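You operate a simulated robot arm through the tools that you are given. There is no shell and no other tool.

You are at the controls of a simulated robot arm. One attempt, no reset.

JOB
Grease the middle of the baking tin's floor with butter on the striped cloth.
Fine: the cloth lies in the shallow dresser drawer; it ends on the dresser worktop, drawer shut. Where these are worked on the way, their far stop is far enough and under half their travel is too little: shallow dresser drawer. A coat counts when it lies all over at full strength: go over it till it gets no stronger.
Where things are to end (x, y in the base frame): striped cloth within 60 mm of [440, 750].

The check looks at the end state, three seconds after you hand in, the way a careful person would. Anything else that was tipped, shoved, dropped, spilled or broken makes it a failure. Flat cloth is picked up by pressing the open fingertips on it (5 to 10 N) and closing them slowly along it; thin cloth reads only 2 to 8 mm in the jaws.

ROBOT AND FRAMES
A 7-joint arm with a two-finger parallel gripper, fixed in place. Base frame: the origin is at the foot of the arm, x ahead of it, y to its left, z up. Units: mm, rad, N and s.
With the tool pointing down near the work surface it reaches from about 200 to 740 mm from the base axis. Its first joint turns from -2.897 to 2.897 rad. Payload 1.57 kg.
The TCP is the grasp point between the finger pads, 30 mm short of the fingertips. In the tool frame z runs along the fingers and y along their closing line. The gripper opens to 110 mm. The fingers are 24 mm wide and 12 mm thick; the gripper's body (48 by 112 mm) begins 78 mm behind the TCP.
Orientation is told as [roll, pitch, yaw] about the base's x, y, z axes, in that order, counted from this pose: with the fingers straight down and closing along the base's y, the tool's x points along the base's -x, its y along +y and its z along -z.

CONTROLS
- The arm moves only by the tool drive_tool. Its argument "motion" is one flat list of numbers, 6 for each row, row after row: the shift along the base's x, y, z in units of 200 mm (1.0 is 200 mm), then the turn, a rotation vector about the base's x, y, z in units of 180 degrees (1.0 is 180 degrees). In form: [tx, ty, tz, wx, wy, wz, tx, ty, tz, wx, wy, wz, ...]. A call has 1 to 20 rows; each row is the pose to reach, as a shift and turn from the pose commanded when the call began. "jaw" is the closure, from 0 (fully open) to 1 (shut), set as the call begins (left out, the last holds). A call with a number of a shift or a turn outside -1 to 1 is refused whole. Each row takes 0.2 s and may step no farther than 50 mm and 0.15 rad from the row before; otherwise, or with a gripper value out of range, the whole call is refused. A pose out of reach is approached as far as the arm can. The call stops where the force on the tool passes 60 N (or 10 N more than at its start, if that is more) or the arm is blocked; 0.2 s more then pass. Each finger travels about 45 mm/s and halts on what it meets, pressing with about 30 N; the grip force reading is that of the motor and also rises with nothing between the fingers. The clock runs only during rows and for 0.2 s after the last one: add rows that repeat a pose to give the fingers time. It gives the time, the measured TCP pose, the force on the tool (base axes), the opening and the grip force at its end, in the units of the frame above (readings bear some noise), with the torque about the TCP (base axes, N m) and any sound that the robot's microphone picked up, and new pictures: "views" is both (left out), scene, wrist or none.
- Cameras (640 x 400 px; columns grow to the right, rows downward): "scene" is fixed at [399.2, 498.7, 1643.5]; the picture's right is [-0.16, 0.99, 0.00], its down [0.96, 0.15, -0.22] and it looks along [-0.22, -0.04, -0.97] (base axes); focal length 293 px, centre (320, 200). "wrist" rides on the gripper at [70, 16, -141] in the tool frame; the picture's right is [-0.23, 0.97, 0.00], its down [-0.86, -0.20, -0.48] and it looks along [-0.47, -0.11, 0.88] (tool axes); focal length 222 px, centre (320, 200). There is no depth. A picture from a camera that has moved, and an enlarged one, comes with that camera's place and axes in the base frame and with its lens.
- lift_body(by): slides the trunk up (or, below 0, down) by that many mm; the arm rides with it, the base frame stays. It gives what a move gives, with no picture.
- close_up(camera, box): a new picture of the part [left, top, right, bottom] of that camera's present view, enlarged. No time passes.
- hand_in(): hands the job in; it is judged then, once.

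Nothing tells you positions but the pictures and the camera data. Unless the task says otherwise, let go and move clear before handing in.

The tools are called after "Emit:" as a command line: name --argument value ..., lists and objects as JSON in quotes. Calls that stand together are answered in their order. drive_tool: Moves the arm, as the interface text tells. Its arguments: {"type":"object","properties":{"motion":{"type":"array","items":{"type":"number"}},"jaw":{"type":"number"},"views":{"type":"string","enum":["both","scene","wrist","none"]}},"required":["motion"]} The other tools are called the same way: lift_body (by) slides the trunk up or down; close_up (camera, box) takes an enlarged picture of a part of a camera's view; hand_in () hands the job in.

At the start:

```text
clock: 0.0
ee_pos: [131.8, 357.4, 1215.9]
tool_rot: [-0.001, -0.001, 0.0]
contact_force: [-0.6, 0.1, 0.1]
torque: [-0.01, -0.03, 0.01]
gripper_width: 109.9
gripper_force: 0.0
trunk travel left (down, up): [-500.0, 90.0]
```

scene: 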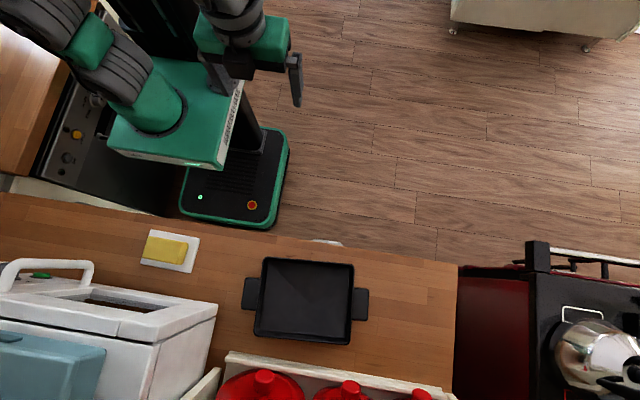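
wrist: 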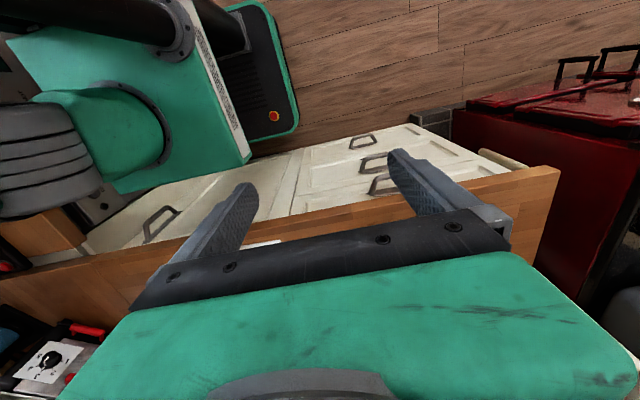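

I see a wooden worktop with a butter dish, a black baking tin, and a white-fronted dresser below with drawer handles facing the robot. I'll take closer looks before moving.

Emit:
close_up --camera "scene" --box '[120, 200, 470, 400]'

Emit:
close_up --camera "wrist" --box '[100, 100, 580, 280]'

Emit:
close_up --camera "scene" --box '[0, 0, 320, 260]'

```text
1.83 times, centred on (295, 300) of scene
camera zoom: at [399.2, 498.7, 1643.5], right [-0.16, 0.99, 0.0], down [0.96, 0.15, -0.22], along [-0.22, -0.04, -0.97], focal length 536 px, centre (366, 17)
```

zoom: 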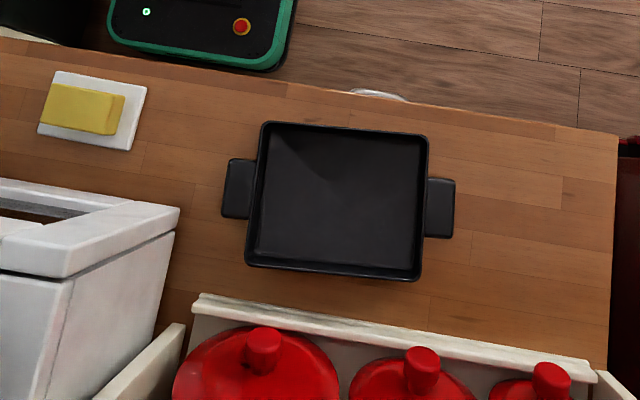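

```text
1.33 times, centred on (340, 190) of wrist
camera zoom: at [62.3, 375.2, 1356.5], right [0.23, 0.97, 0.0], down [0.86, -0.2, 0.48], along [0.47, -0.11, -0.88], focal length 296 px, centre (293, 213)
```

zoom: 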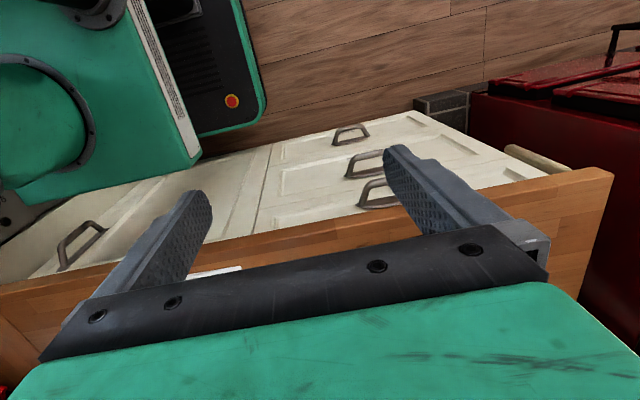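

```text
1.54 times, centred on (160, 130) of scene
camera zoom: at [399.2, 498.7, 1643.5], right [-0.16, 0.99, 0.0], down [0.96, 0.15, -0.22], along [-0.22, -0.04, -0.97], focal length 451 px, centre (566, 308)
```

zoom: 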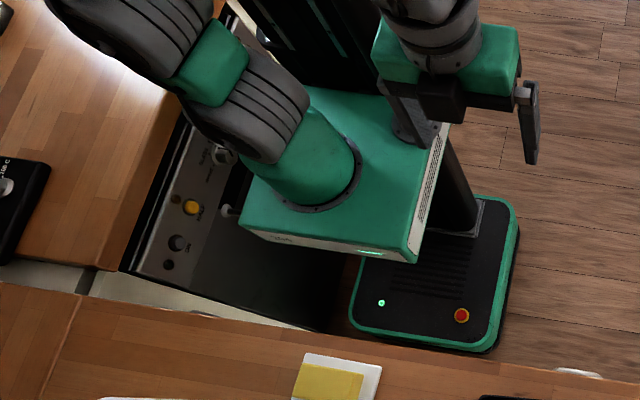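

The worktop seems to lie at about z = 913 with its front edge near x = 340; a drawer stack with bow handles is below it around y = 490. I'll zoom in on those handles.

Emit:
close_up --camera "scene" --box '[270, 215, 390, 290]'

Emit:
close_up --camera "wrist" --box '[320, 110, 520, 235]'

Emit:
close_up --camera "scene" --box '[180, 320, 480, 400]'

Emit:
close_up --camera "scene" --box '[120, 215, 220, 285]'

```text
5.33 times, centred on (330, 252) of scene
camera zoom: at [399.2, 498.7, 1643.5], right [-0.16, 0.99, 0.0], down [0.96, 0.15, -0.22], along [-0.22, -0.04, -0.97], focal length 1563 px, centre (267, -80)
```

zoom: 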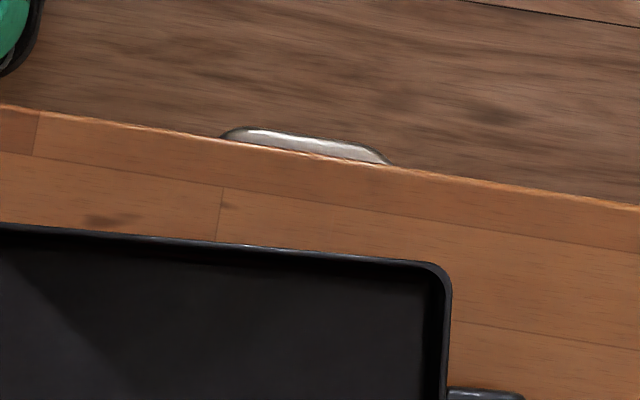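

```text
3.20 times, centred on (420, 172) of wrist
camera zoom: at [62.3, 375.2, 1356.5], right [0.23, 0.97, 0.0], down [0.86, -0.2, 0.48], along [0.47, -0.11, -0.88], focal length 711 px, centre (0, 288)
```

zoom: 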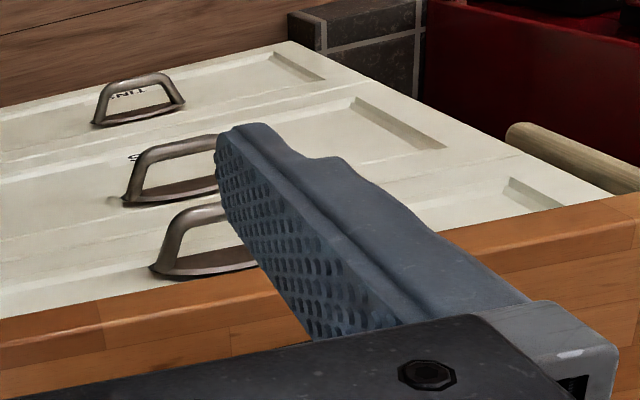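

```text
2.13 times, centred on (330, 360) of scene
camera zoom: at [399.2, 498.7, 1643.5], right [-0.16, 0.99, 0.0], down [0.96, 0.15, -0.22], along [-0.22, -0.04, -0.97], focal length 625 px, centre (299, -141)
```

zoom: 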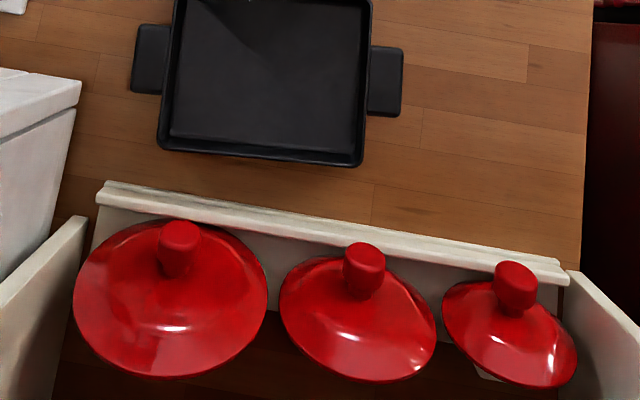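

```text
5.71 times, centred on (170, 250) of scene
camera zoom: at [399.2, 498.7, 1643.5], right [-0.16, 0.99, 0.0], down [0.96, 0.15, -0.22], along [-0.22, -0.04, -0.97], focal length 1675 px, centre (1177, -86)
```

zoom: 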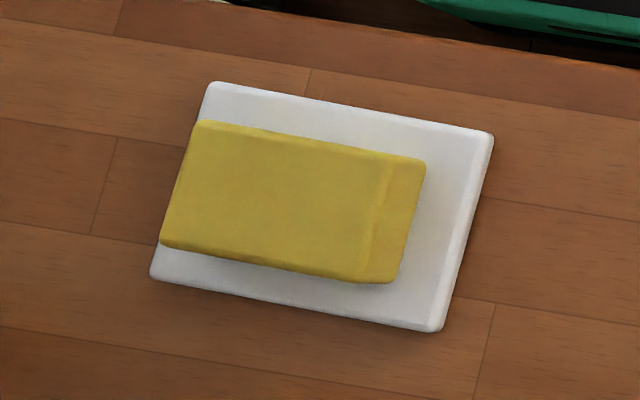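

The handles are brown bows on the white front, with labels partly hidden behind them. I'll move the hand back, left and down with a slight upward tilt to see the drawer fronts.

Emit:
drive_tool --motion '[-0.083, 0.083, -0.167, 0, -0.023, 0, -0.167, 0.167, -0.333, 0, -0.046, 0, -0.25, 0.25, -0.5, 0, -0.07, 0, -0.333, 0.333, -0.667, 0, -0.093, 0, -0.417, 0.417, -0.833, 0, -0.116, 0, -0.5, 0.5, -1.0, 0, -0.139, 0]' --jaw 0

```text
clock: 1.4
ee_pos: [35.1, 456.0, 1052.6]
tool_rot: [-0.015, -0.414, 0.006]
contact_force: [0.2, -0.9, -0.7]
torque: [0.01, 0.04, -0.01]
gripper_width: 109.8
gripper_force: 0.0
out of reach, approached as far as the arm can: row 1, 6
trunk travel left (down, up): [-500.0, 90.0]
camera wrist: at [-85.4, 474.2, 1152.0], right [0.21, 0.98, 0.08], down [0.59, -0.19, 0.79], along [0.78, -0.12, -0.61], focal length 222 px, centre (320, 200)
```

scene: 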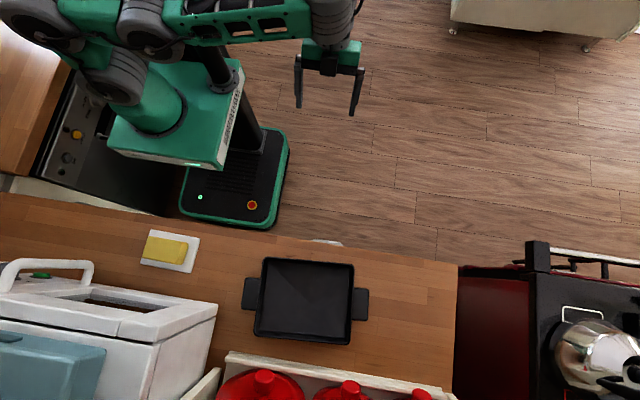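
wrist: 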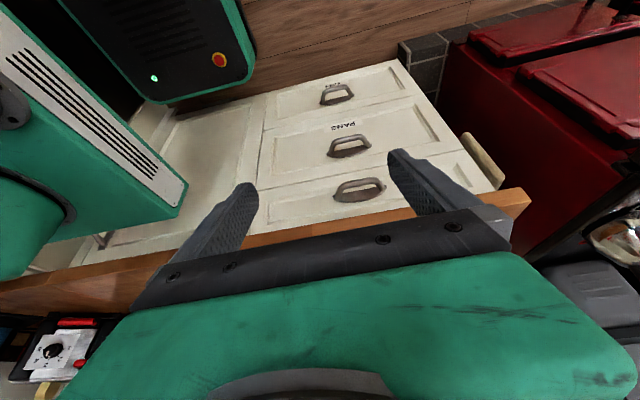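

Three drawers are visible, the lower two labelled (PANS and something else), the top one the thinnest. I'll zoom in to confirm.

Emit:
close_up --camera "wrist" --box '[230, 50, 530, 240]'

Emit:
lift_body --by -150

```text
2.11 times, centred on (380, 145) of wrist
camera zoom: at [-85.4, 474.2, 1152.0], right [0.21, 0.98, 0.08], down [0.59, -0.19, 0.79], along [0.78, -0.12, -0.61], focal length 468 px, centre (194, 316)
```

zoom: 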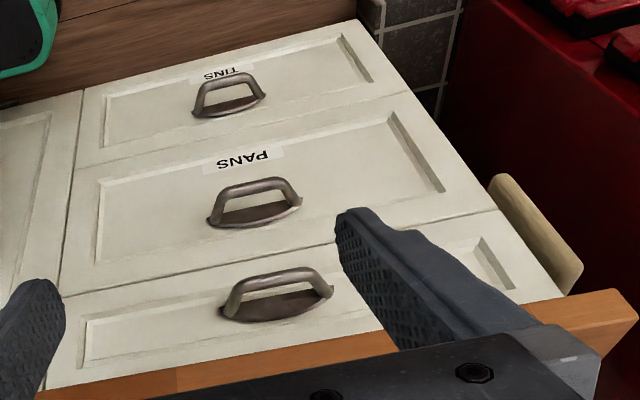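

```text
clock: 3.1
ee_pos: [36.2, 456.6, 901.8]
tool_rot: [-0.015, -0.413, 0.008]
contact_force: [0.1, 0.3, 0.1]
torque: [0.03, -0.03, 0.0]
gripper_width: 109.8
gripper_force: 0.0
trunk travel left (down, up): [-350.0, 240.0]
```

The top, unlabelled drawer is the shallow one. With the trunk lowered I'll take fresh wrist views of its handle.

Emit:
close_up --camera "wrist" --box '[0, 0, 640, 400]'

Emit:
close_up --camera "wrist" --box '[240, 100, 440, 225]'

```text
1.00 times, centred on (320, 200) of wrist (not enlarged: the box is as wide or as high as the picture)
camera zoom: at [-85.2, 474.3, 1002.1], right [0.21, 0.98, 0.08], down [0.59, -0.19, 0.78], along [0.78, -0.12, -0.62], focal length 222 px, centre (320, 200)
```

zoom: 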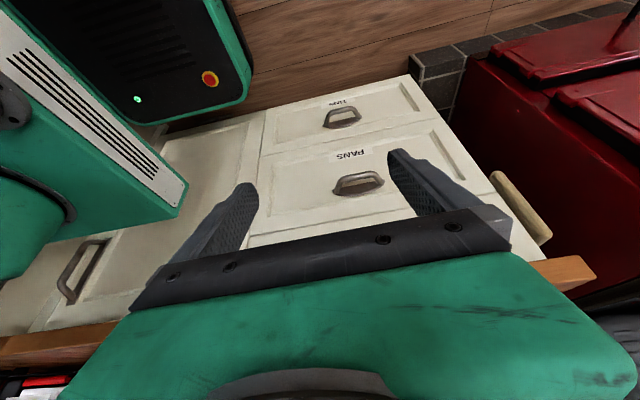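

```text
3.20 times, centred on (340, 162) of wrist
camera zoom: at [-85.2, 474.3, 1002.1], right [0.21, 0.98, 0.08], down [0.59, -0.19, 0.78], along [0.78, -0.12, -0.62], focal length 711 px, centre (256, 320)
```

zoom: 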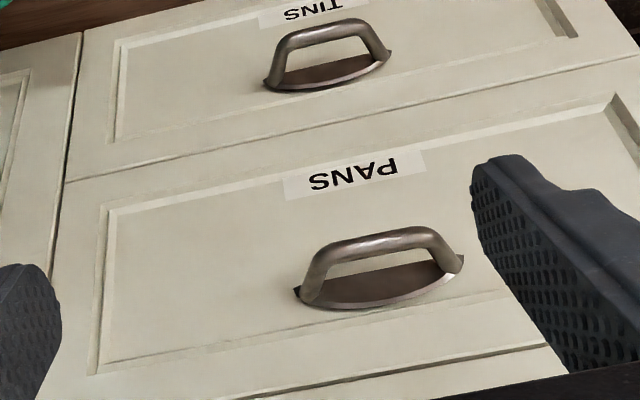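

The top (shallow) drawer's handle is at about x 322, y 507, z 805, and the front face near x 357. I'll bring the tool toward horizontal, pointing at the drawer, in small steps to check reach.

Emit:
drive_tool --motion '[0.05, 0.0, 0, 0, -0.045, 0, 0.1, 0.0, 0, 0, -0.09, 0, 0.15, 0.0, 0, 0, -0.135, 0, 0.2, 0.0, 0, 0, -0.18, 0, 0.2, 0.0, 0, 0, -0.18, 0]' --views "both"

```text
clock: 4.3
ee_pos: [86.8, 456.5, 903.3]
tool_rot: [-0.019, -0.436, 0.018]
contact_force: [0.1, -0.1, 0.0]
torque: [-0.04, 0.01, -0.02]
gripper_width: 110.1
gripper_force: 0.0
out of reach, approached as far as the arm can: row 1, 2, 3, 4, 5
trunk travel left (down, up): [-350.0, 240.0]
camera wrist: at [-36.9, 473.9, 1000.9], right [0.2, 0.98, 0.08], down [0.57, -0.18, 0.8], along [0.79, -0.11, -0.6], focal length 222 px, centre (320, 200)
```

scene: 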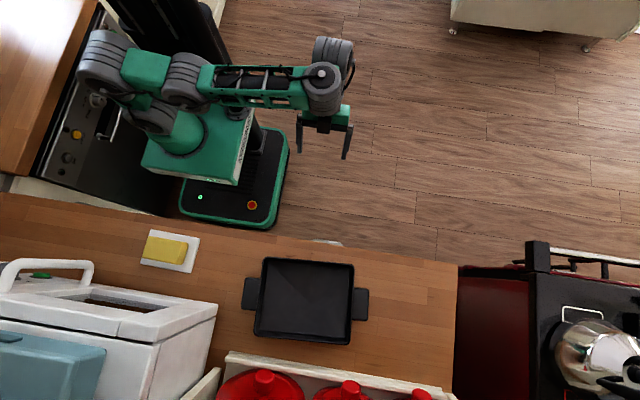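
wrist: 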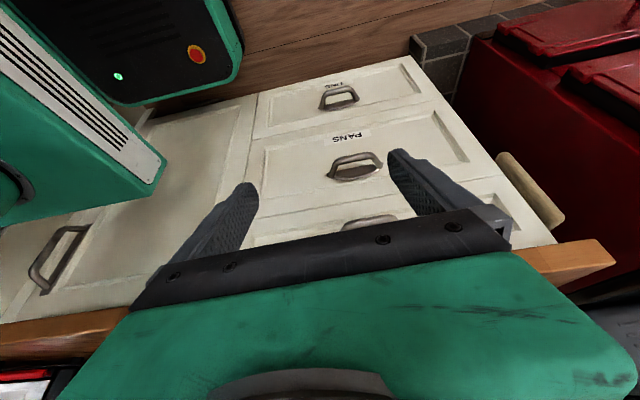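

The pitch is stopped by a wrist limit here, so I'll instead roll the tool outward (about x), which also brings the jaw's closing line vertical for the horizontal bar handle.

Emit:
drive_tool --motion '[0.0, 0.08, 0, 0.04, 0, 0, 0.0, 0.16, 0, 0.08, 0, 0, 0.0, 0.24, 0, 0.12, 0, 0, 0.0, 0.32, 0, 0.16, 0, 0, 0.0, 0.4, 0, 0.2, 0, 0, 0.0, 0.48, 0, 0.24, 0, 0]' --views "scene"

```text
clock: 5.8
ee_pos: [91.4, 647.8, 967.1]
tool_rot: [0.34, -0.38, -0.14]
contact_force: [0.4, 2.5, -1.6]
torque: [-0.11, -0.01, -0.06]
gripper_width: 110.2
gripper_force: 0.1
out of reach, approached as far as the arm can: row 1, 2, 3, 4, 5, 6
trunk travel left (down, up): [-350.0, 240.0]
```

scene: 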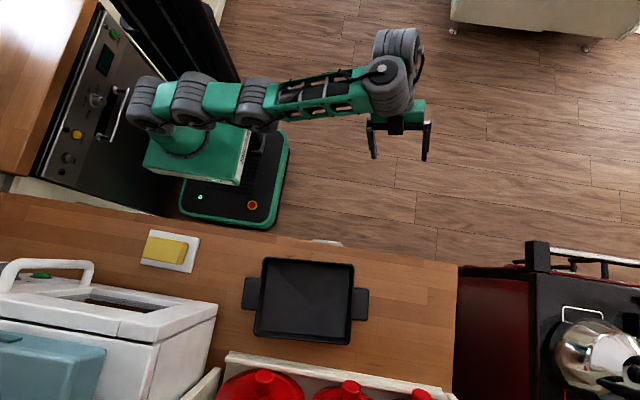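

The arm drifted outward while trying to hold that orientation; I'll look closely at the arm's posture before choosing the next approach.

Emit:
close_up --camera "scene" --box '[100, 0, 460, 225]'

Emit:
close_up --camera "wrist" --box '[0, 0, 640, 400]'

```text
1.78 times, centred on (280, 112) of scene
camera zoom: at [399.2, 498.7, 1643.5], right [-0.16, 0.99, 0.0], down [0.96, 0.15, -0.22], along [-0.22, -0.04, -0.97], focal length 521 px, centre (391, 356)
```

zoom: 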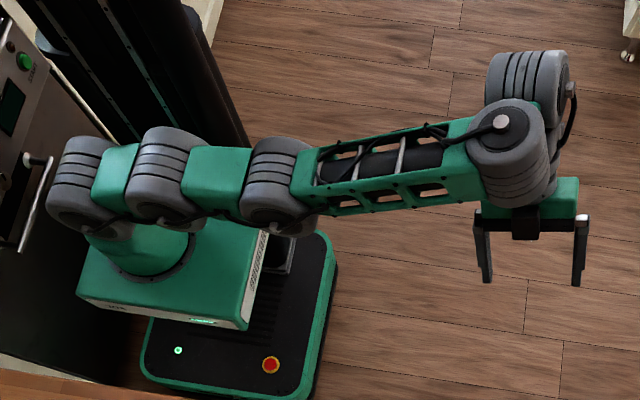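

```text
1.00 times, centred on (320, 200) of wrist (not enlarged: the box is as wide or as high as the picture)
camera zoom: at [-28.8, 631.7, 1068.9], right [0.22, 0.9, 0.39], down [0.6, -0.44, 0.67], along [0.77, 0.08, -0.63], focal length 222 px, centre (320, 200)
```

zoom: 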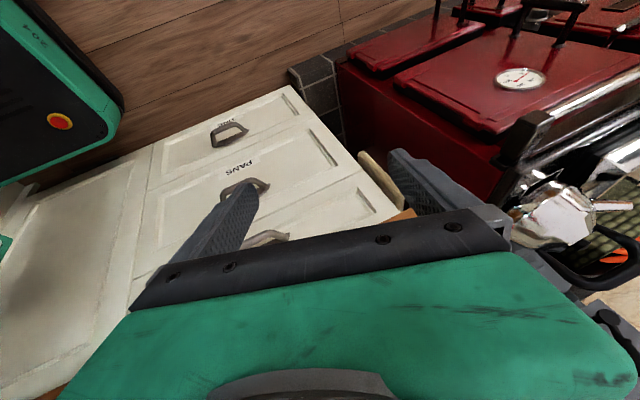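

I'll check how the commanded pose is being tracked with a null move before re-planning the orientation.

Emit:
drive_tool --motion '[0, 0, 0, 0, 0, 0, 0, 0, 0, 0, 0, 0]' --views "none"

```text
clock: 6.3
ee_pos: [90.2, 637.9, 973.3]
tool_rot: [0.357, -0.379, -0.146]
contact_force: [-0.3, -0.4, 0.8]
torque: [-0.02, 0.05, 0.04]
gripper_width: 109.9
gripper_force: 0.0
trunk travel left (down, up): [-350.0, 240.0]
```

The command re-syncs to the reached pose. I'll return to a straight-down tool nearer the robot and test yaw/tilt from there.

Emit:
drive_tool --motion '[0.01, -0.188, -0.023, -0.0209, 0.0258, 0.005, 0.02, -0.376, -0.046, -0.0419, 0.0516, 0.0099, 0.03, -0.564, -0.069, -0.0628, 0.0774, 0.0149, 0.04, -0.752, -0.092, -0.0838, 0.1032, 0.0198, 0.05, -0.94, -0.115, -0.1047, 0.129, 0.0248, 0.05, -0.94, -0.115, -0.1047, 0.129, 0.0248]' --views "scene"

```text
clock: 7.8
ee_pos: [101.8, 452.0, 949.6]
tool_rot: [-0.006, 0.007, 0.005]
contact_force: [0.0, -0.8, -0.7]
torque: [0.03, -0.05, 0.04]
gripper_width: 110.0
gripper_force: 0.0
out of reach, approached as far as the arm can: row 1
trunk travel left (down, up): [-350.0, 240.0]
```

scene: 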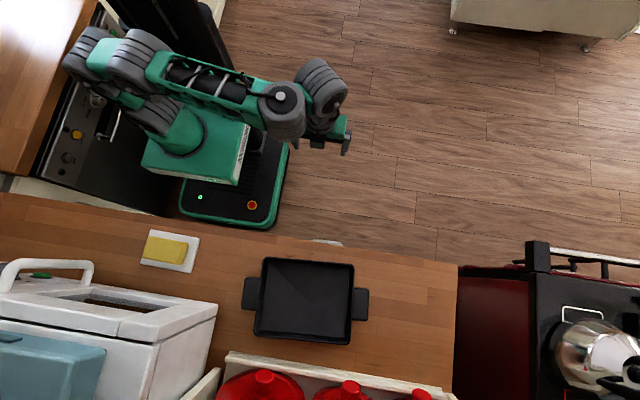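

The straight-down pose is fine. Now I'll test how far the tool can tilt outward (roll about x) while moving outward a little.

Emit:
drive_tool --motion '[0, 0.075, 0, 0.044, 0, 0, 0, 0.15, 0, 0.088, 0, 0, 0, 0.225, 0, 0.132, 0, 0, 0, 0.3, 0, 0.176, 0, 0, 0, 0.375, 0, 0.22, 0, 0, 0, 0.45, 0, 0.264, 0, 0, 0, 0.525, 0, 0.308, 0, 0, 0, 0.6, 0, 0.352, 0, 0]' --views "scene"

```text
clock: 9.6
ee_pos: [101.7, 573.5, 950.2]
tool_rot: [1.104, 0.0, 0.007]
contact_force: [0.0, -0.4, 0.8]
torque: [-0.03, 0.03, 0.0]
gripper_width: 110.1
gripper_force: 0.0
out of reach, approached as far as the arm can: row 2, 3, 4
trunk travel left (down, up): [-350.0, 240.0]
```

scene: 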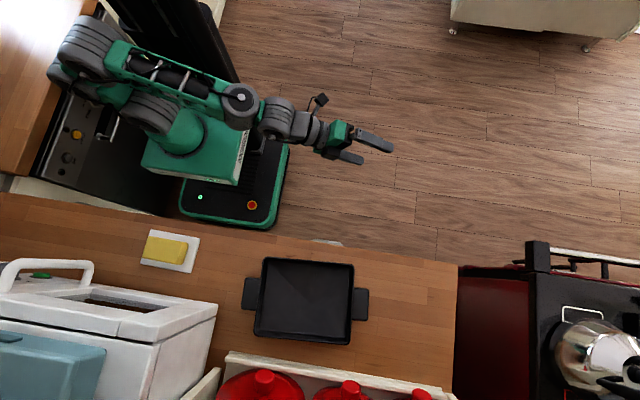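

The outward tilt works well. I'll finish to a horizontal tool (jaw closing vertically) while lowering.

Emit:
drive_tool --motion '[0.05, 0, -0.12, 0.0371, 0, 0, 0.1, 0, -0.24, 0.0742, 0, 0, 0.15, 0, -0.36, 0.1113, 0, 0, 0.2, 0, -0.48, 0.1483, 0, 0]' --views "none"

Emit:
drive_tool --motion '[0.06, -0.06, 0, 0, 0, -0.0446, 0.12, -0.12, 0, 0, 0, -0.089, 0.18, -0.18, 0, 0, 0, -0.134, 0.24, -0.24, 0, 0, 0, -0.178, 0.3, -0.3, 0, 0, 0, -0.223]' --views "both"

```text
clock: 10.6
ee_pos: [141.6, 573.0, 853.5]
tool_rot: [1.567, -0.004, 0.005]
contact_force: [-0.2, 1.0, 1.0]
torque: [-0.05, 0.02, -0.01]
gripper_width: 110.1
gripper_force: 0.1
trunk travel left (down, up): [-350.0, 240.0]
```

```text
clock: 11.8
ee_pos: [201.9, 513.1, 855.8]
tool_rot: [1.566, -0.003, -0.697]
contact_force: [-0.4, -0.5, 0.7]
torque: [0.0, 0.04, 0.01]
gripper_width: 110.2
gripper_force: 0.1
trunk travel left (down, up): [-350.0, 240.0]
camera wrist: at [57.7, 450.7, 870.6], right [0.18, -0.14, 0.97], down [0.35, -0.92, -0.19], along [0.92, 0.37, -0.11], focal length 222 px, centre (320, 200)
```

scene: 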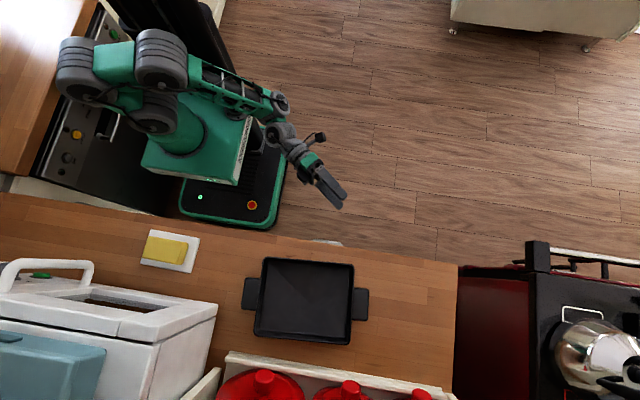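
wrist: 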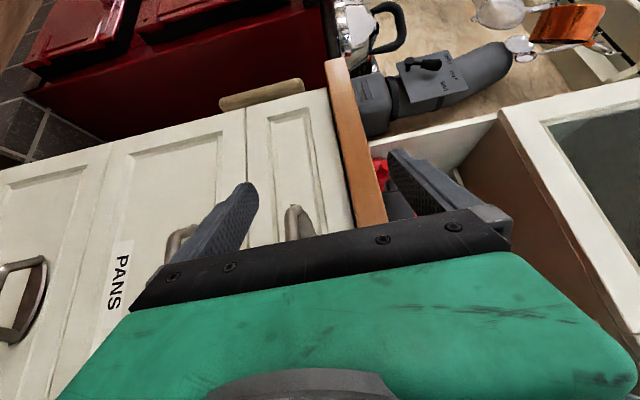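

The tool is horizontal with the jaw vertical, and the top drawer handle shows between the fingers. I'll turn a bit more toward +x and come to handle height.

Emit:
drive_tool --motion '[0.05, -0.07, -0.08, 0, 0, -0.0371, 0.1, -0.14, -0.16, 0, 0, -0.0742, 0.15, -0.2, -0.25, 0, 0, -0.1113, 0.15, -0.2, -0.25, 0, 0, -0.1113]' --views "both"

```text
clock: 12.8
ee_pos: [249.5, 472.7, 816.5]
tool_rot: [1.574, 0.03, -1.087]
contact_force: [-0.3, -0.7, -0.5]
torque: [0.02, -0.03, 0.02]
gripper_width: 109.8
gripper_force: 0.1
trunk travel left (down, up): [-350.0, 240.0]
camera wrist: at [92.4, 469.9, 834.6], right [0.12, -0.23, 0.97], down [-0.03, -0.97, -0.22], along [0.99, 0.0, -0.12], focal length 222 px, centre (320, 200)
```

scene: 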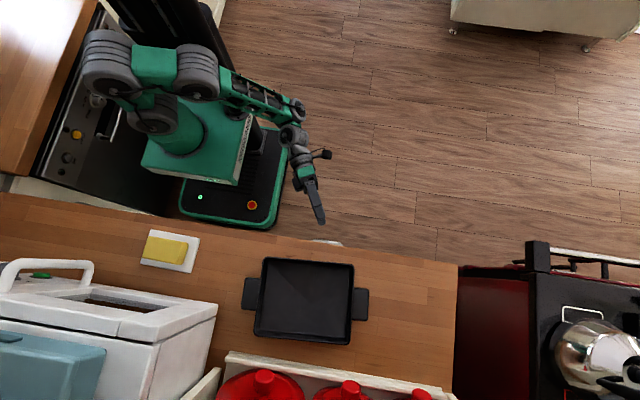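
wrist: 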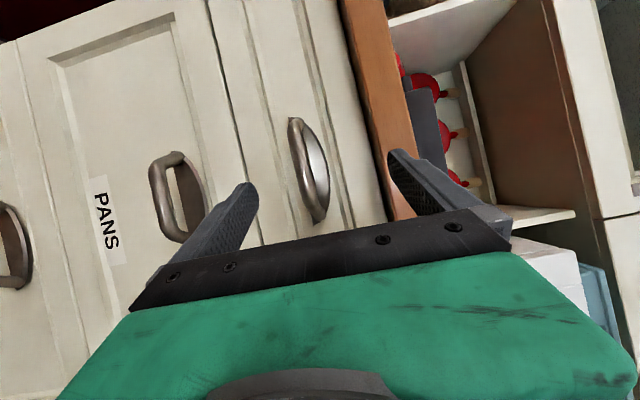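

The handle is right ahead between the fingers. I'll zoom in to measure it.

Emit:
close_up --camera "wrist" --box '[220, 80, 440, 240]'

Emit:
close_up --camera "scene" --box '[270, 150, 390, 290]'

```text
2.50 times, centred on (330, 160) of wrist
camera zoom: at [92.4, 469.9, 834.6], right [0.12, -0.23, 0.97], down [-0.03, -0.97, -0.22], along [0.99, 0.0, -0.12], focal length 555 px, centre (295, 300)
```

zoom: 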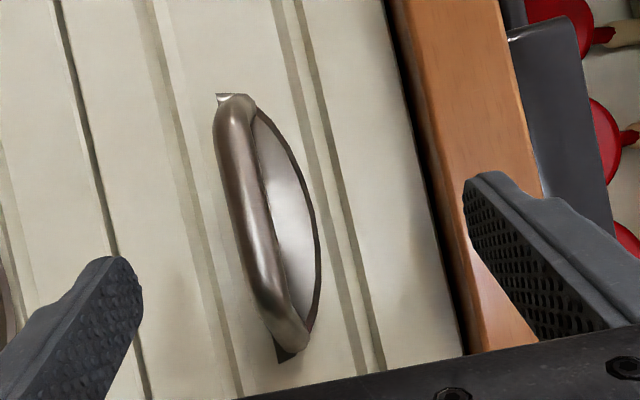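

```text
2.86 times, centred on (330, 220) of scene
camera zoom: at [399.2, 498.7, 1643.5], right [-0.16, 0.99, 0.0], down [0.96, 0.15, -0.22], along [-0.22, -0.04, -0.97], focal length 838 px, centre (291, 143)
```

zoom: 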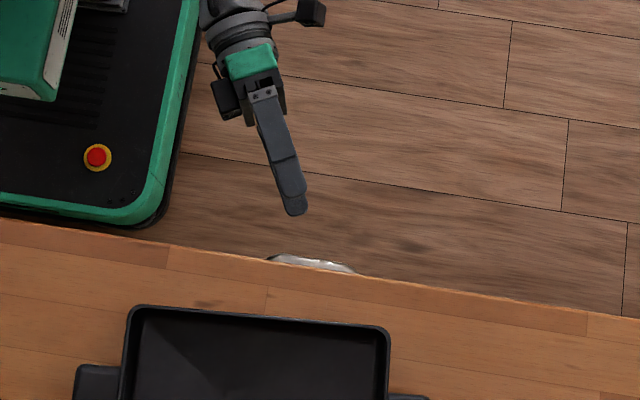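

The bar runs at z ≈ 799 from y 456 to 552, centre x ≈ 327. I'll advance so that it sits between the pads, then check.

Emit:
drive_tool --motion '[0.05, 0.02, -0.0875, 0, 0, 0, 0.13, 0.055, -0.0875, 0, 0, 0, 0.21, 0.09, -0.0875, 0, 0, 0, 0.28, 0.12, -0.0875, 0, 0, 0, 0.3325, 0.14, -0.0875, 0, 0, 0]' --views "both"

```text
clock: 13.9
ee_pos: [297.7, 502.5, 786.4]
tool_rot: [1.565, -0.005, -1.042]
contact_force: [-0.2, -0.2, -0.1]
torque: [0.01, -0.02, 0.0]
gripper_width: 110.1
gripper_force: 0.0
trunk travel left (down, up): [-350.0, 240.0]
camera wrist: at [141.4, 492.8, 801.6], right [0.12, -0.19, 0.97], down [0.02, -0.98, -0.19], along [0.99, 0.04, -0.11], focal length 222 px, centre (320, 200)
```

scene: 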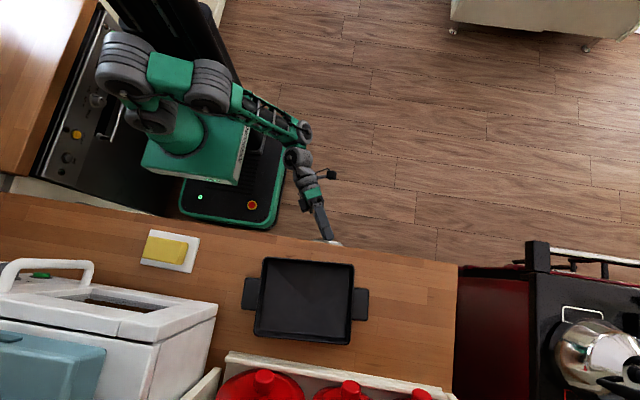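
wrist: 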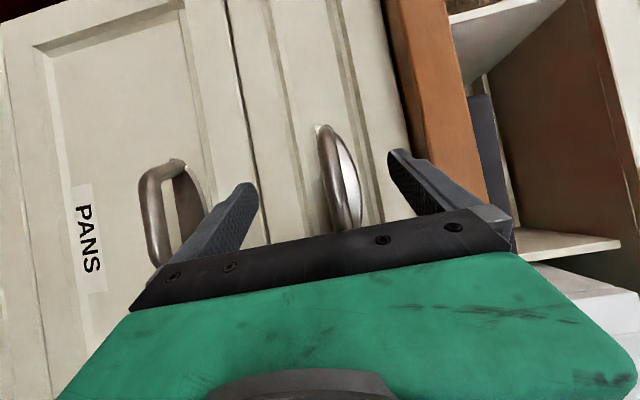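

The hand settled a little lower/shorter than planned. I'll re-measure the bar from here.

Emit:
close_up --camera "wrist" --box '[240, 90, 440, 240]'

```text
2.67 times, centred on (340, 165) of wrist
camera zoom: at [141.4, 492.8, 801.6], right [0.12, -0.19, 0.97], down [0.02, -0.98, -0.19], along [0.99, 0.04, -0.11], focal length 592 px, centre (267, 293)
```

zoom: 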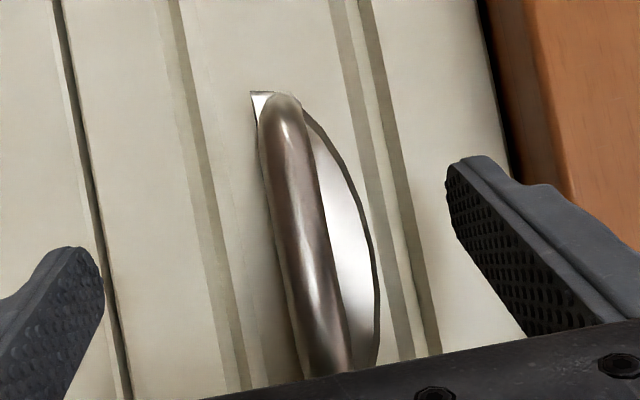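

Bar centre z ≈ 796. I'll move in the last 18 mm, then close the jaw on the bar.

Emit:
drive_tool --motion '[0.03, 0, 0.05, 0, 0, 0, 0.06, 0, 0.05, 0, 0, 0, 0.09, -0.005, 0.05, 0, 0, 0, 0.09, -0.005, 0.05, 0, 0, 0]' --views "wrist"

Emit:
drive_tool --motion '[0, 0, 0, 0, 0, 0, 0, 0, 0, 0, 0, 0, 0, 0, 0, 0, 0, 0, 0, 0, 0, 0, 0, 0, 0, 0, 0, 0, 0, 0, 0, 0, 0, 0, 0, 0, 0, 0, 0, 0, 0, 0]' --jaw 1 --views "wrist"

```text
clock: 14.9
ee_pos: [315.3, 500.0, 794.9]
tool_rot: [1.564, -0.003, -1.043]
contact_force: [0.3, -0.5, 0.0]
torque: [0.02, 0.0, 0.02]
gripper_width: 109.9
gripper_force: 0.1
trunk travel left (down, up): [-350.0, 240.0]
camera wrist: at [158.9, 490.8, 812.3], right [0.12, -0.19, 0.97], down [0.02, -0.98, -0.19], along [0.99, 0.04, -0.11], focal length 222 px, centre (320, 200)
```

wrist: 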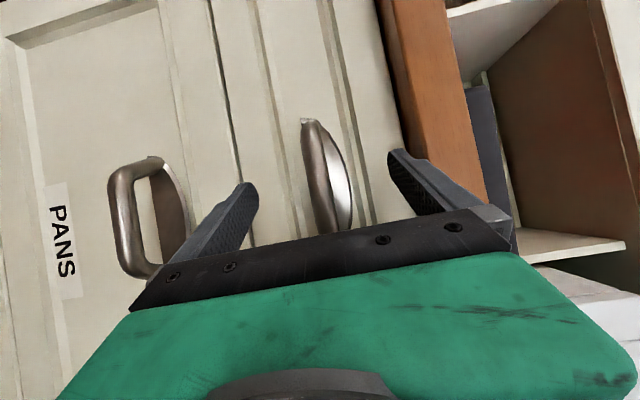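

```text
clock: 16.6
ee_pos: [316.0, 501.1, 795.3]
tool_rot: [1.565, -0.002, -1.044]
contact_force: [-0.5, 0.7, -2.4]
torque: [0.64, 0.09, 0.05]
gripper_width: 18.0
gripper_force: 28.9
trunk travel left (down, up): [-350.0, 240.0]
camera wrist: at [158.9, 490.7, 812.0], right [0.12, -0.19, 0.97], down [0.02, -0.98, -0.19], along [0.99, 0.04, -0.11], focal length 222 px, centre (320, 200)
```

wrist: 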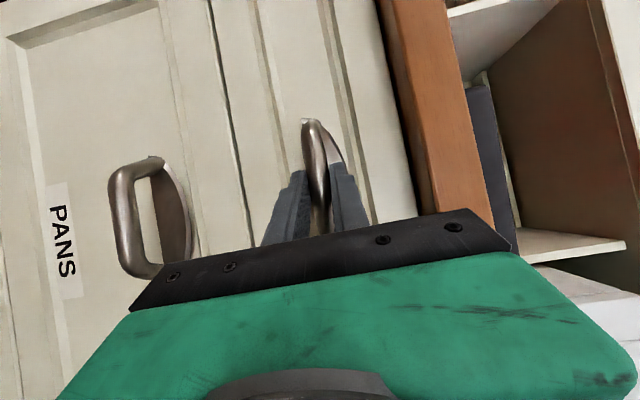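

The bar is gripped (18 mm). Now I'll pull the drawer straight out along −x, watching force.

Emit:
drive_tool --motion '[-0.05, 0, 0, 0, 0, 0, -0.1, 0, 0, 0, 0, 0, -0.15, 0, 0, 0, 0, 0, -0.2, 0, 0, 0, 0, 0, -0.25, 0, 0, 0, 0, 0, -0.3, 0, 0, 0, 0, 0]' --views "scene"

```text
clock: 17.9
ee_pos: [256.0, 501.3, 795.1]
tool_rot: [1.561, -0.007, -1.047]
contact_force: [-2.0, -4.5, -14.1]
torque: [0.69, 0.21, -0.53]
gripper_width: 17.9
gripper_force: 32.8
trunk travel left (down, up): [-350.0, 240.0]
```

scene: 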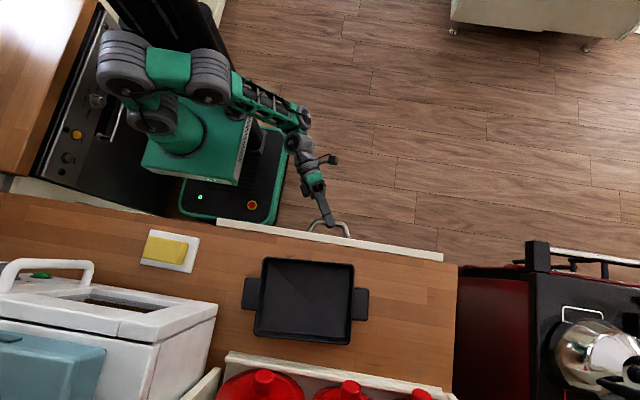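

The drawer is sliding out. I'll keep pulling in stages.

Emit:
drive_tool --motion '[-0.075, 0, 0.005, 0, 0, 0, -0.15, 0, 0.01, 0, 0, 0, -0.225, 0, 0.01, 0, 0, 0, -0.3, 0, 0.01, 0, 0, 0, -0.375, 0, 0.01, 0, 0, 0, -0.45, 0, 0.01, 0, 0, 0, -0.525, 0, 0.01, 0, 0, 0, -0.6, 0, 0.01, 0, 0, 0]' --views "scene"

```text
clock: 19.8
ee_pos: [244.3, 497.2, 795.8]
tool_rot: [1.554, 0.0, -1.091]
contact_force: [-1.0, 26.8, -31.5]
torque: [0.78, 0.48, 0.46]
gripper_width: 18.2
gripper_force: 33.5
out of reach, approached as far as the arm can: row 3, 4, 5, 6, 7, 8
trunk travel left (down, up): [-350.0, 240.0]
```

scene: 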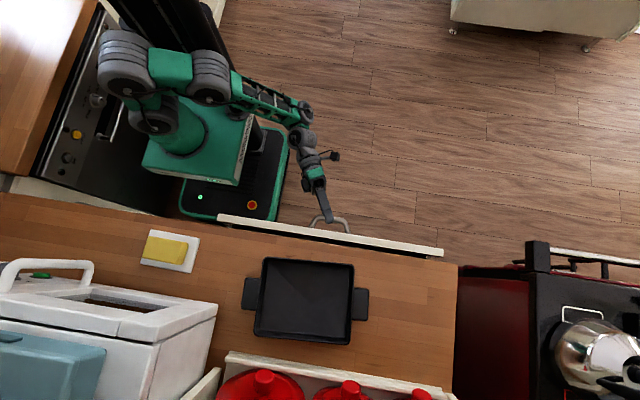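

Pulling further in this posture is blocked by arm reach, not the drawer (it's about 70 mm out). With the handle now clear of the worktop overhang, I'll look at whether a straight-down grip on the bar is possible.

Emit:
close_up --camera "scene" --box '[280, 190, 380, 260]'

Emit:
close_up --camera "wrist" --box '[0, 0, 640, 400]'

```text
5.71 times, centred on (330, 225) of scene
camera zoom: at [399.2, 498.7, 1643.5], right [-0.16, 0.99, 0.0], down [0.96, 0.15, -0.22], along [-0.22, -0.04, -0.97], focal length 1675 px, centre (263, 57)
```

zoom: 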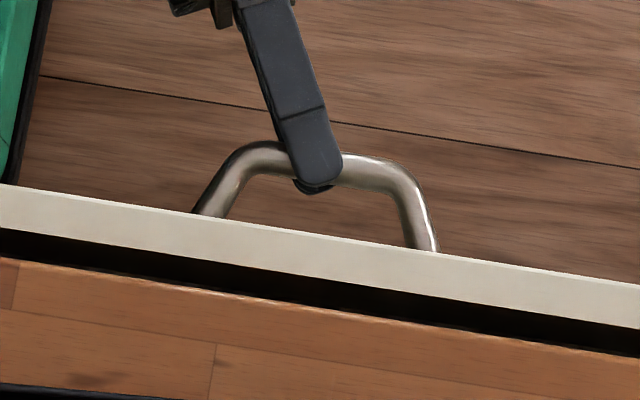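

```text
1.00 times, centred on (320, 200) of wrist (not enlarged: the box is as wide or as high as the picture)
camera zoom: at [86.6, 494.3, 813.8], right [0.12, -0.19, 0.97], down [-0.03, -0.98, -0.19], along [0.99, -0.01, -0.12], focal length 222 px, centre (320, 200)
```

zoom: 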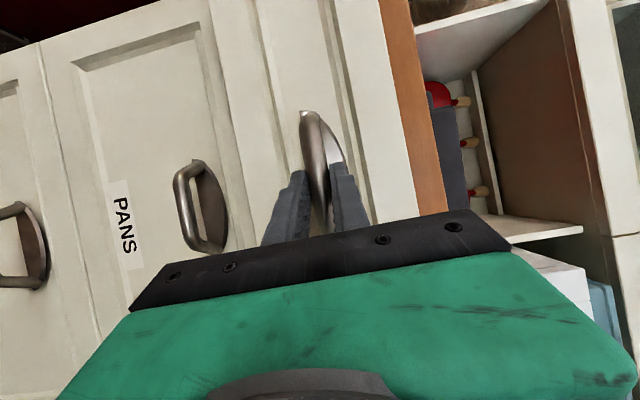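

The handle loop has roughly 30 mm of clearance behind the bar, so a straight-down grip will fit now. I'll open the jaw and back off first.

Emit:
drive_tool --motion '[0, 0, 0, 0, 0, 0, 0, 0, 0, 0, 0, 0, 0, 0, 0, 0, 0, 0, 0, 0, 0, 0, 0, 0, 0, 0, 0, 0, 0, 0, 0, 0, 0, 0, 0, 0]' --jaw 0 --views "none"

Emit:
drive_tool --motion '[-0.06, 0, 0, 0, 0, 0.0446, -0.12, 0.02, 0, 0, 0, 0.089, -0.18, 0.06, 0, 0, 0, 0.134, -0.25, 0.1, 0, 0, 0, 0.178, -0.32, 0.15, 0.02, 0, 0, 0.223, -0.38, 0.2, 0.05, 0, 0, 0.26]' --views "scene"

```text
clock: 21.4
ee_pos: [246.3, 490.9, 798.7]
tool_rot: [1.565, -0.001, -1.104]
contact_force: [0.0, -0.1, 0.1]
torque: [-0.01, -0.02, 0.0]
gripper_width: 109.9
gripper_force: 0.2
trunk travel left (down, up): [-350.0, 240.0]
stopped in row 6: the arm was blocked; the commanded pose is now the measured one
```

```text
clock: 22.8
ee_pos: [167.8, 531.8, 808.5]
tool_rot: [1.568, -0.004, -0.281]
contact_force: [-0.1, 0.2, -0.3]
torque: [0.02, -0.01, -0.04]
gripper_width: 110.0
gripper_force: 0.0
trunk travel left (down, up): [-350.0, 240.0]
```

scene: 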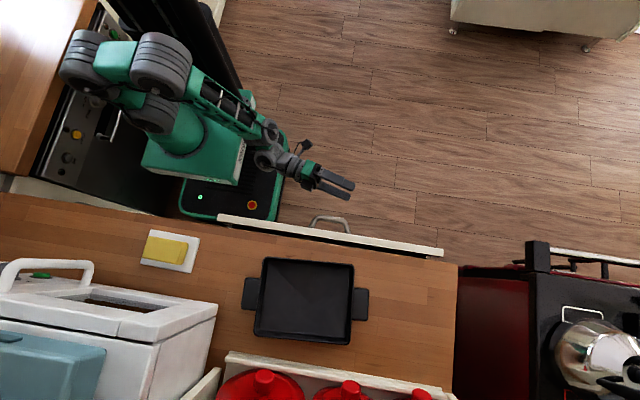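

The drawer stays out. Now I'll bring the tool back to straight down, rising clear of the drawer front.

Emit:
drive_tool --motion '[0, 0, 0.06, -0.0437, 0.01255, 0, 0, 0, 0.12, -0.0874, 0.0251, 0, 0, 0, 0.18, -0.1311, 0.03765, 0, 0, -0.02, 0.24, -0.1748, 0.0502, 0, 0, -0.04, 0.3, -0.2185, 0.06275, 0, 0, -0.06, 0.36, -0.2622, 0.0753, 0, 0, -0.08, 0.42, -0.3059, 0.08785, 0, 0, -0.1, 0.48, -0.3496, 0.1004, 0, 0, -0.12, 0.54, -0.3933, 0.11295, 0, 0, -0.12, 0.6, -0.437, 0.1255, 0, 0, -0.12, 0.66, -0.4805, 0.138, 0]' --views "scene"

```text
clock: 25.1
ee_pos: [168.2, 506.7, 941.6]
tool_rot: [-0.008, -0.002, -0.277]
contact_force: [0.3, 0.4, 0.4]
torque: [0.03, -0.02, 0.0]
gripper_width: 110.0
gripper_force: 0.1
trunk travel left (down, up): [-350.0, 240.0]
```

scene: 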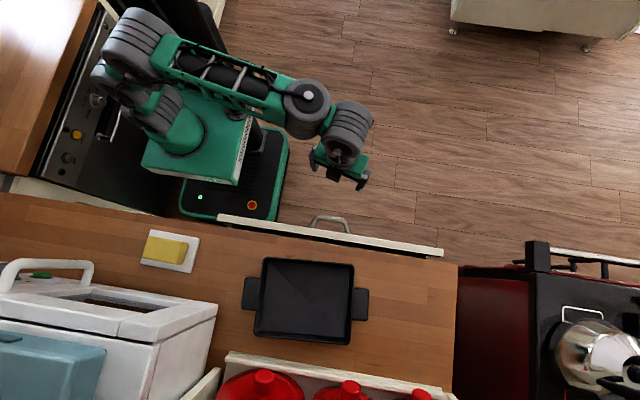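

Tool is straight down again. Now turn it −74° so the jaw closes along x.

Emit:
drive_tool --motion '[0, 0, 0, 0, 0, -0.0458, 0, 0, 0, 0, 0, -0.0916, 0, 0, 0, 0, 0, -0.1374, 0, 0, 0, 0, 0, -0.1832, 0, 0, 0, 0, 0, -0.229, 0, 0, 0, 0, 0, -0.2748, 0, 0, 0, 0, 0, -0.3206, 0, 0, 0, 0, 0, -0.3664, 0, 0, 0, 0, 0, -0.4119]' --views "both"

```text
clock: 27.1
ee_pos: [168.7, 507.3, 942.1]
tool_rot: [-0.005, -0.001, -1.574]
contact_force: [0.6, 0.1, -0.4]
torque: [-0.01, 0.0, 0.03]
gripper_width: 110.2
gripper_force: 0.1
trunk travel left (down, up): [-350.0, 240.0]
camera wrist: at [186.6, 578.5, 1081.6], right [0.97, -0.23, 0.0], down [-0.2, -0.85, 0.48], along [-0.11, -0.47, -0.88], focal length 222 px, centre (320, 200)
```

scene: 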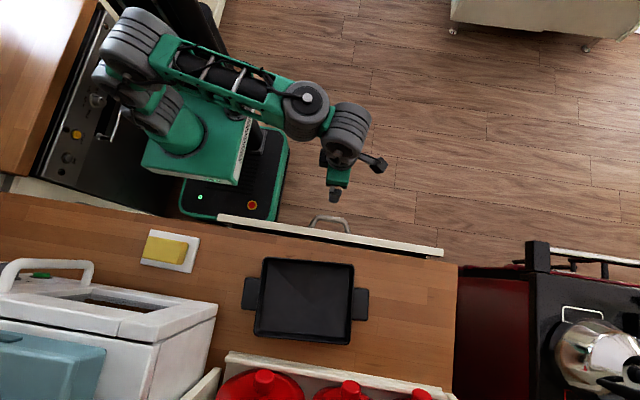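
wrist: 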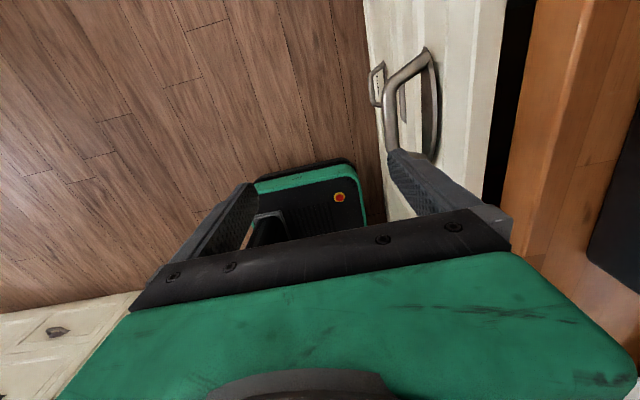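

Good. I'll measure the handle bar position again from above.

Emit:
close_up --camera "scene" --box '[280, 190, 380, 260]'

Emit:
close_up --camera "wrist" --box '[340, 20, 560, 240]'

```text
5.71 times, centred on (330, 225) of scene
camera zoom: at [399.2, 498.7, 1643.5], right [-0.16, 0.99, 0.0], down [0.96, 0.15, -0.22], along [-0.22, -0.04, -0.97], focal length 1675 px, centre (263, 57)
```

zoom: 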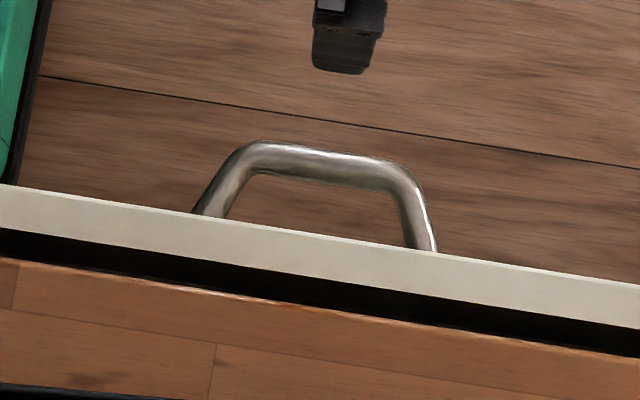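

```text
1.82 times, centred on (450, 130) of wrist
camera zoom: at [186.6, 578.5, 1081.6], right [0.97, -0.23, 0.0], down [-0.2, -0.85, 0.48], along [-0.11, -0.47, -0.88], focal length 404 px, centre (84, 327)
```

zoom: 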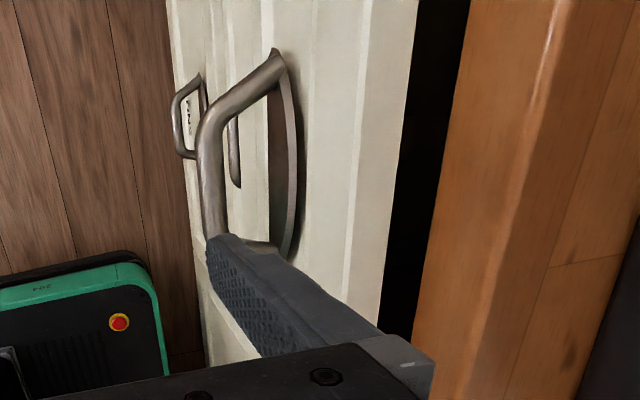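

Bar centre is near x = 257, with about 37 mm free behind it. I'll part-close the jaw to about 44 mm, move above the bar and descend to z = 815.

Emit:
drive_tool --motion '[0.15, -0.01, 0, 0, 0, 0, 0.3, -0.015, 0, 0, 0, 0, 0.43, -0.015, 0, 0, 0, 0, 0.43, -0.015, 0, 0, 0, 0, 0.43, -0.015, -0.15, 0, 0, 0, 0.43, -0.015, -0.15, 0, 0, 0]' --jaw 0.6 --views "both"

```text
clock: 28.6
ee_pos: [254.3, 505.8, 910.9]
tool_rot: [-0.005, -0.004, -1.571]
contact_force: [0.5, 1.5, 0.1]
torque: [0.0, 0.0, -0.01]
gripper_width: 44.3
gripper_force: 0.1
trunk travel left (down, up): [-350.0, 240.0]
camera wrist: at [271.3, 576.1, 1051.0], right [0.97, -0.23, 0.0], down [-0.2, -0.85, 0.48], along [-0.11, -0.47, -0.88], focal length 222 px, centre (320, 200)
```

scene: 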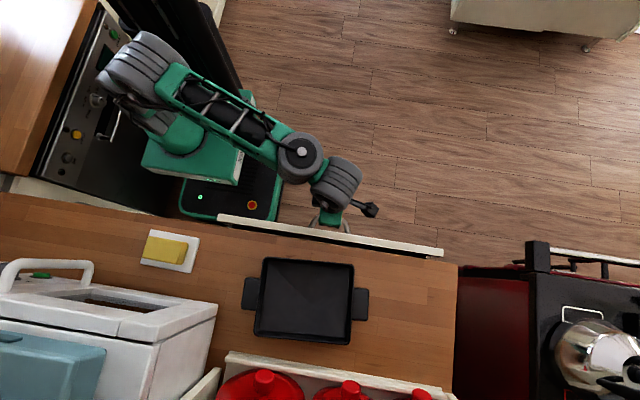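
wrist: 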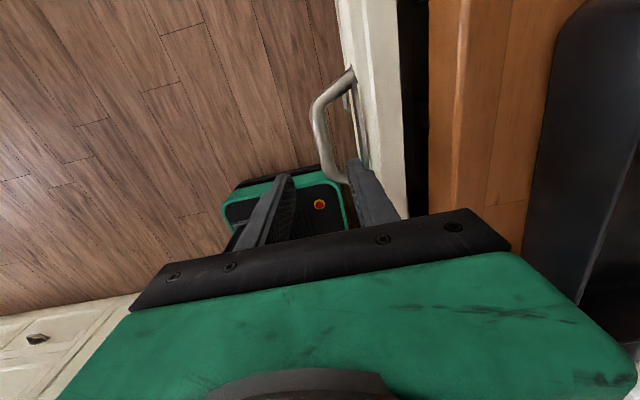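

The bar lies between the two fingers. Descending to z ≈ 815.

Emit:
drive_tool --motion '[0, 0, -0.1, 0, 0, 0, 0, 0, -0.2, 0, 0, 0, 0, 0, -0.3, 0, 0, 0, 0, 0, -0.4, 0, 0, 0, 0, 0, -0.48, 0, 0, 0, 0, 0, -0.48, 0, 0, 0]' --views "both"

```text
clock: 29.9
ee_pos: [254.8, 504.1, 816.3]
tool_rot: [-0.005, -0.004, -1.571]
contact_force: [-0.4, 0.3, -0.4]
torque: [0.01, -0.01, 0.02]
gripper_width: 44.0
gripper_force: 0.1
trunk travel left (down, up): [-350.0, 240.0]
camera wrist: at [271.7, 575.3, 956.1], right [0.97, -0.23, 0.0], down [-0.2, -0.85, 0.48], along [-0.11, -0.47, -0.88], focal length 222 px, centre (320, 200)
```

scene: 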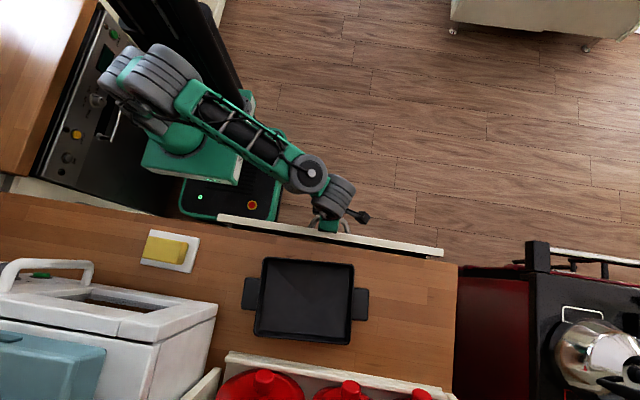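
wrist: 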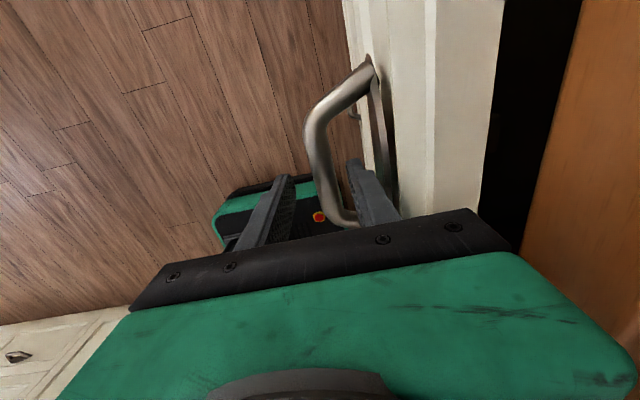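

The bar is between the fingers. Closing the jaw.

Emit:
drive_tool --motion '[0, 0, -0.015, 0, 0, 0, 0, 0, -0.015, 0, 0, 0, 0, 0, -0.015, 0, 0, 0, 0, 0, -0.015, 0, 0, 0]' --jaw 1 --views "none"

Emit:
drive_tool --motion '[-0.05, 0, 0, 0, 0, 0, -0.12, 0, 0, 0, 0, 0, -0.19, 0, 0, 0, 0, 0, -0.26, 0, 0, 0, 0, 0, -0.33, 0, 0, 0, 0, 0, -0.4, 0, 0, 0, 0, 0, -0.4, 0, 0, 0, 0, 0]' --views "scene"

```text
clock: 30.9
ee_pos: [253.9, 504.4, 813.6]
tool_rot: [-0.006, -0.004, -1.572]
contact_force: [0.1, 0.3, 3.1]
torque: [-0.05, 0.02, 0.05]
gripper_width: 17.6
gripper_force: 31.9
trunk travel left (down, up): [-350.0, 240.0]
```

```text
clock: 32.5
ee_pos: [174.5, 505.5, 813.4]
tool_rot: [-0.004, 0.0, -1.57]
contact_force: [-2.2, -0.1, 14.6]
torque: [-0.27, 0.08, 0.02]
gripper_width: 17.8
gripper_force: 32.7
trunk travel left (down, up): [-350.0, 240.0]
```

scene: 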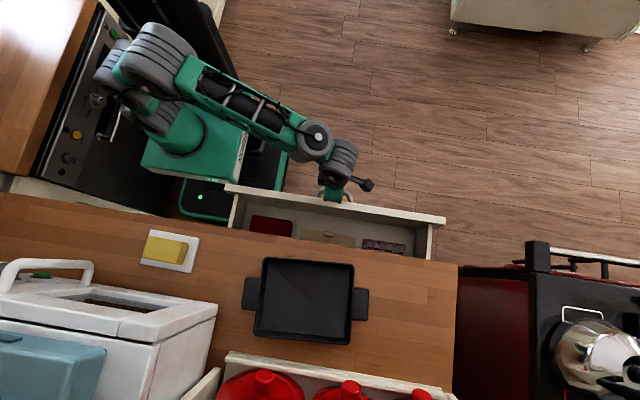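

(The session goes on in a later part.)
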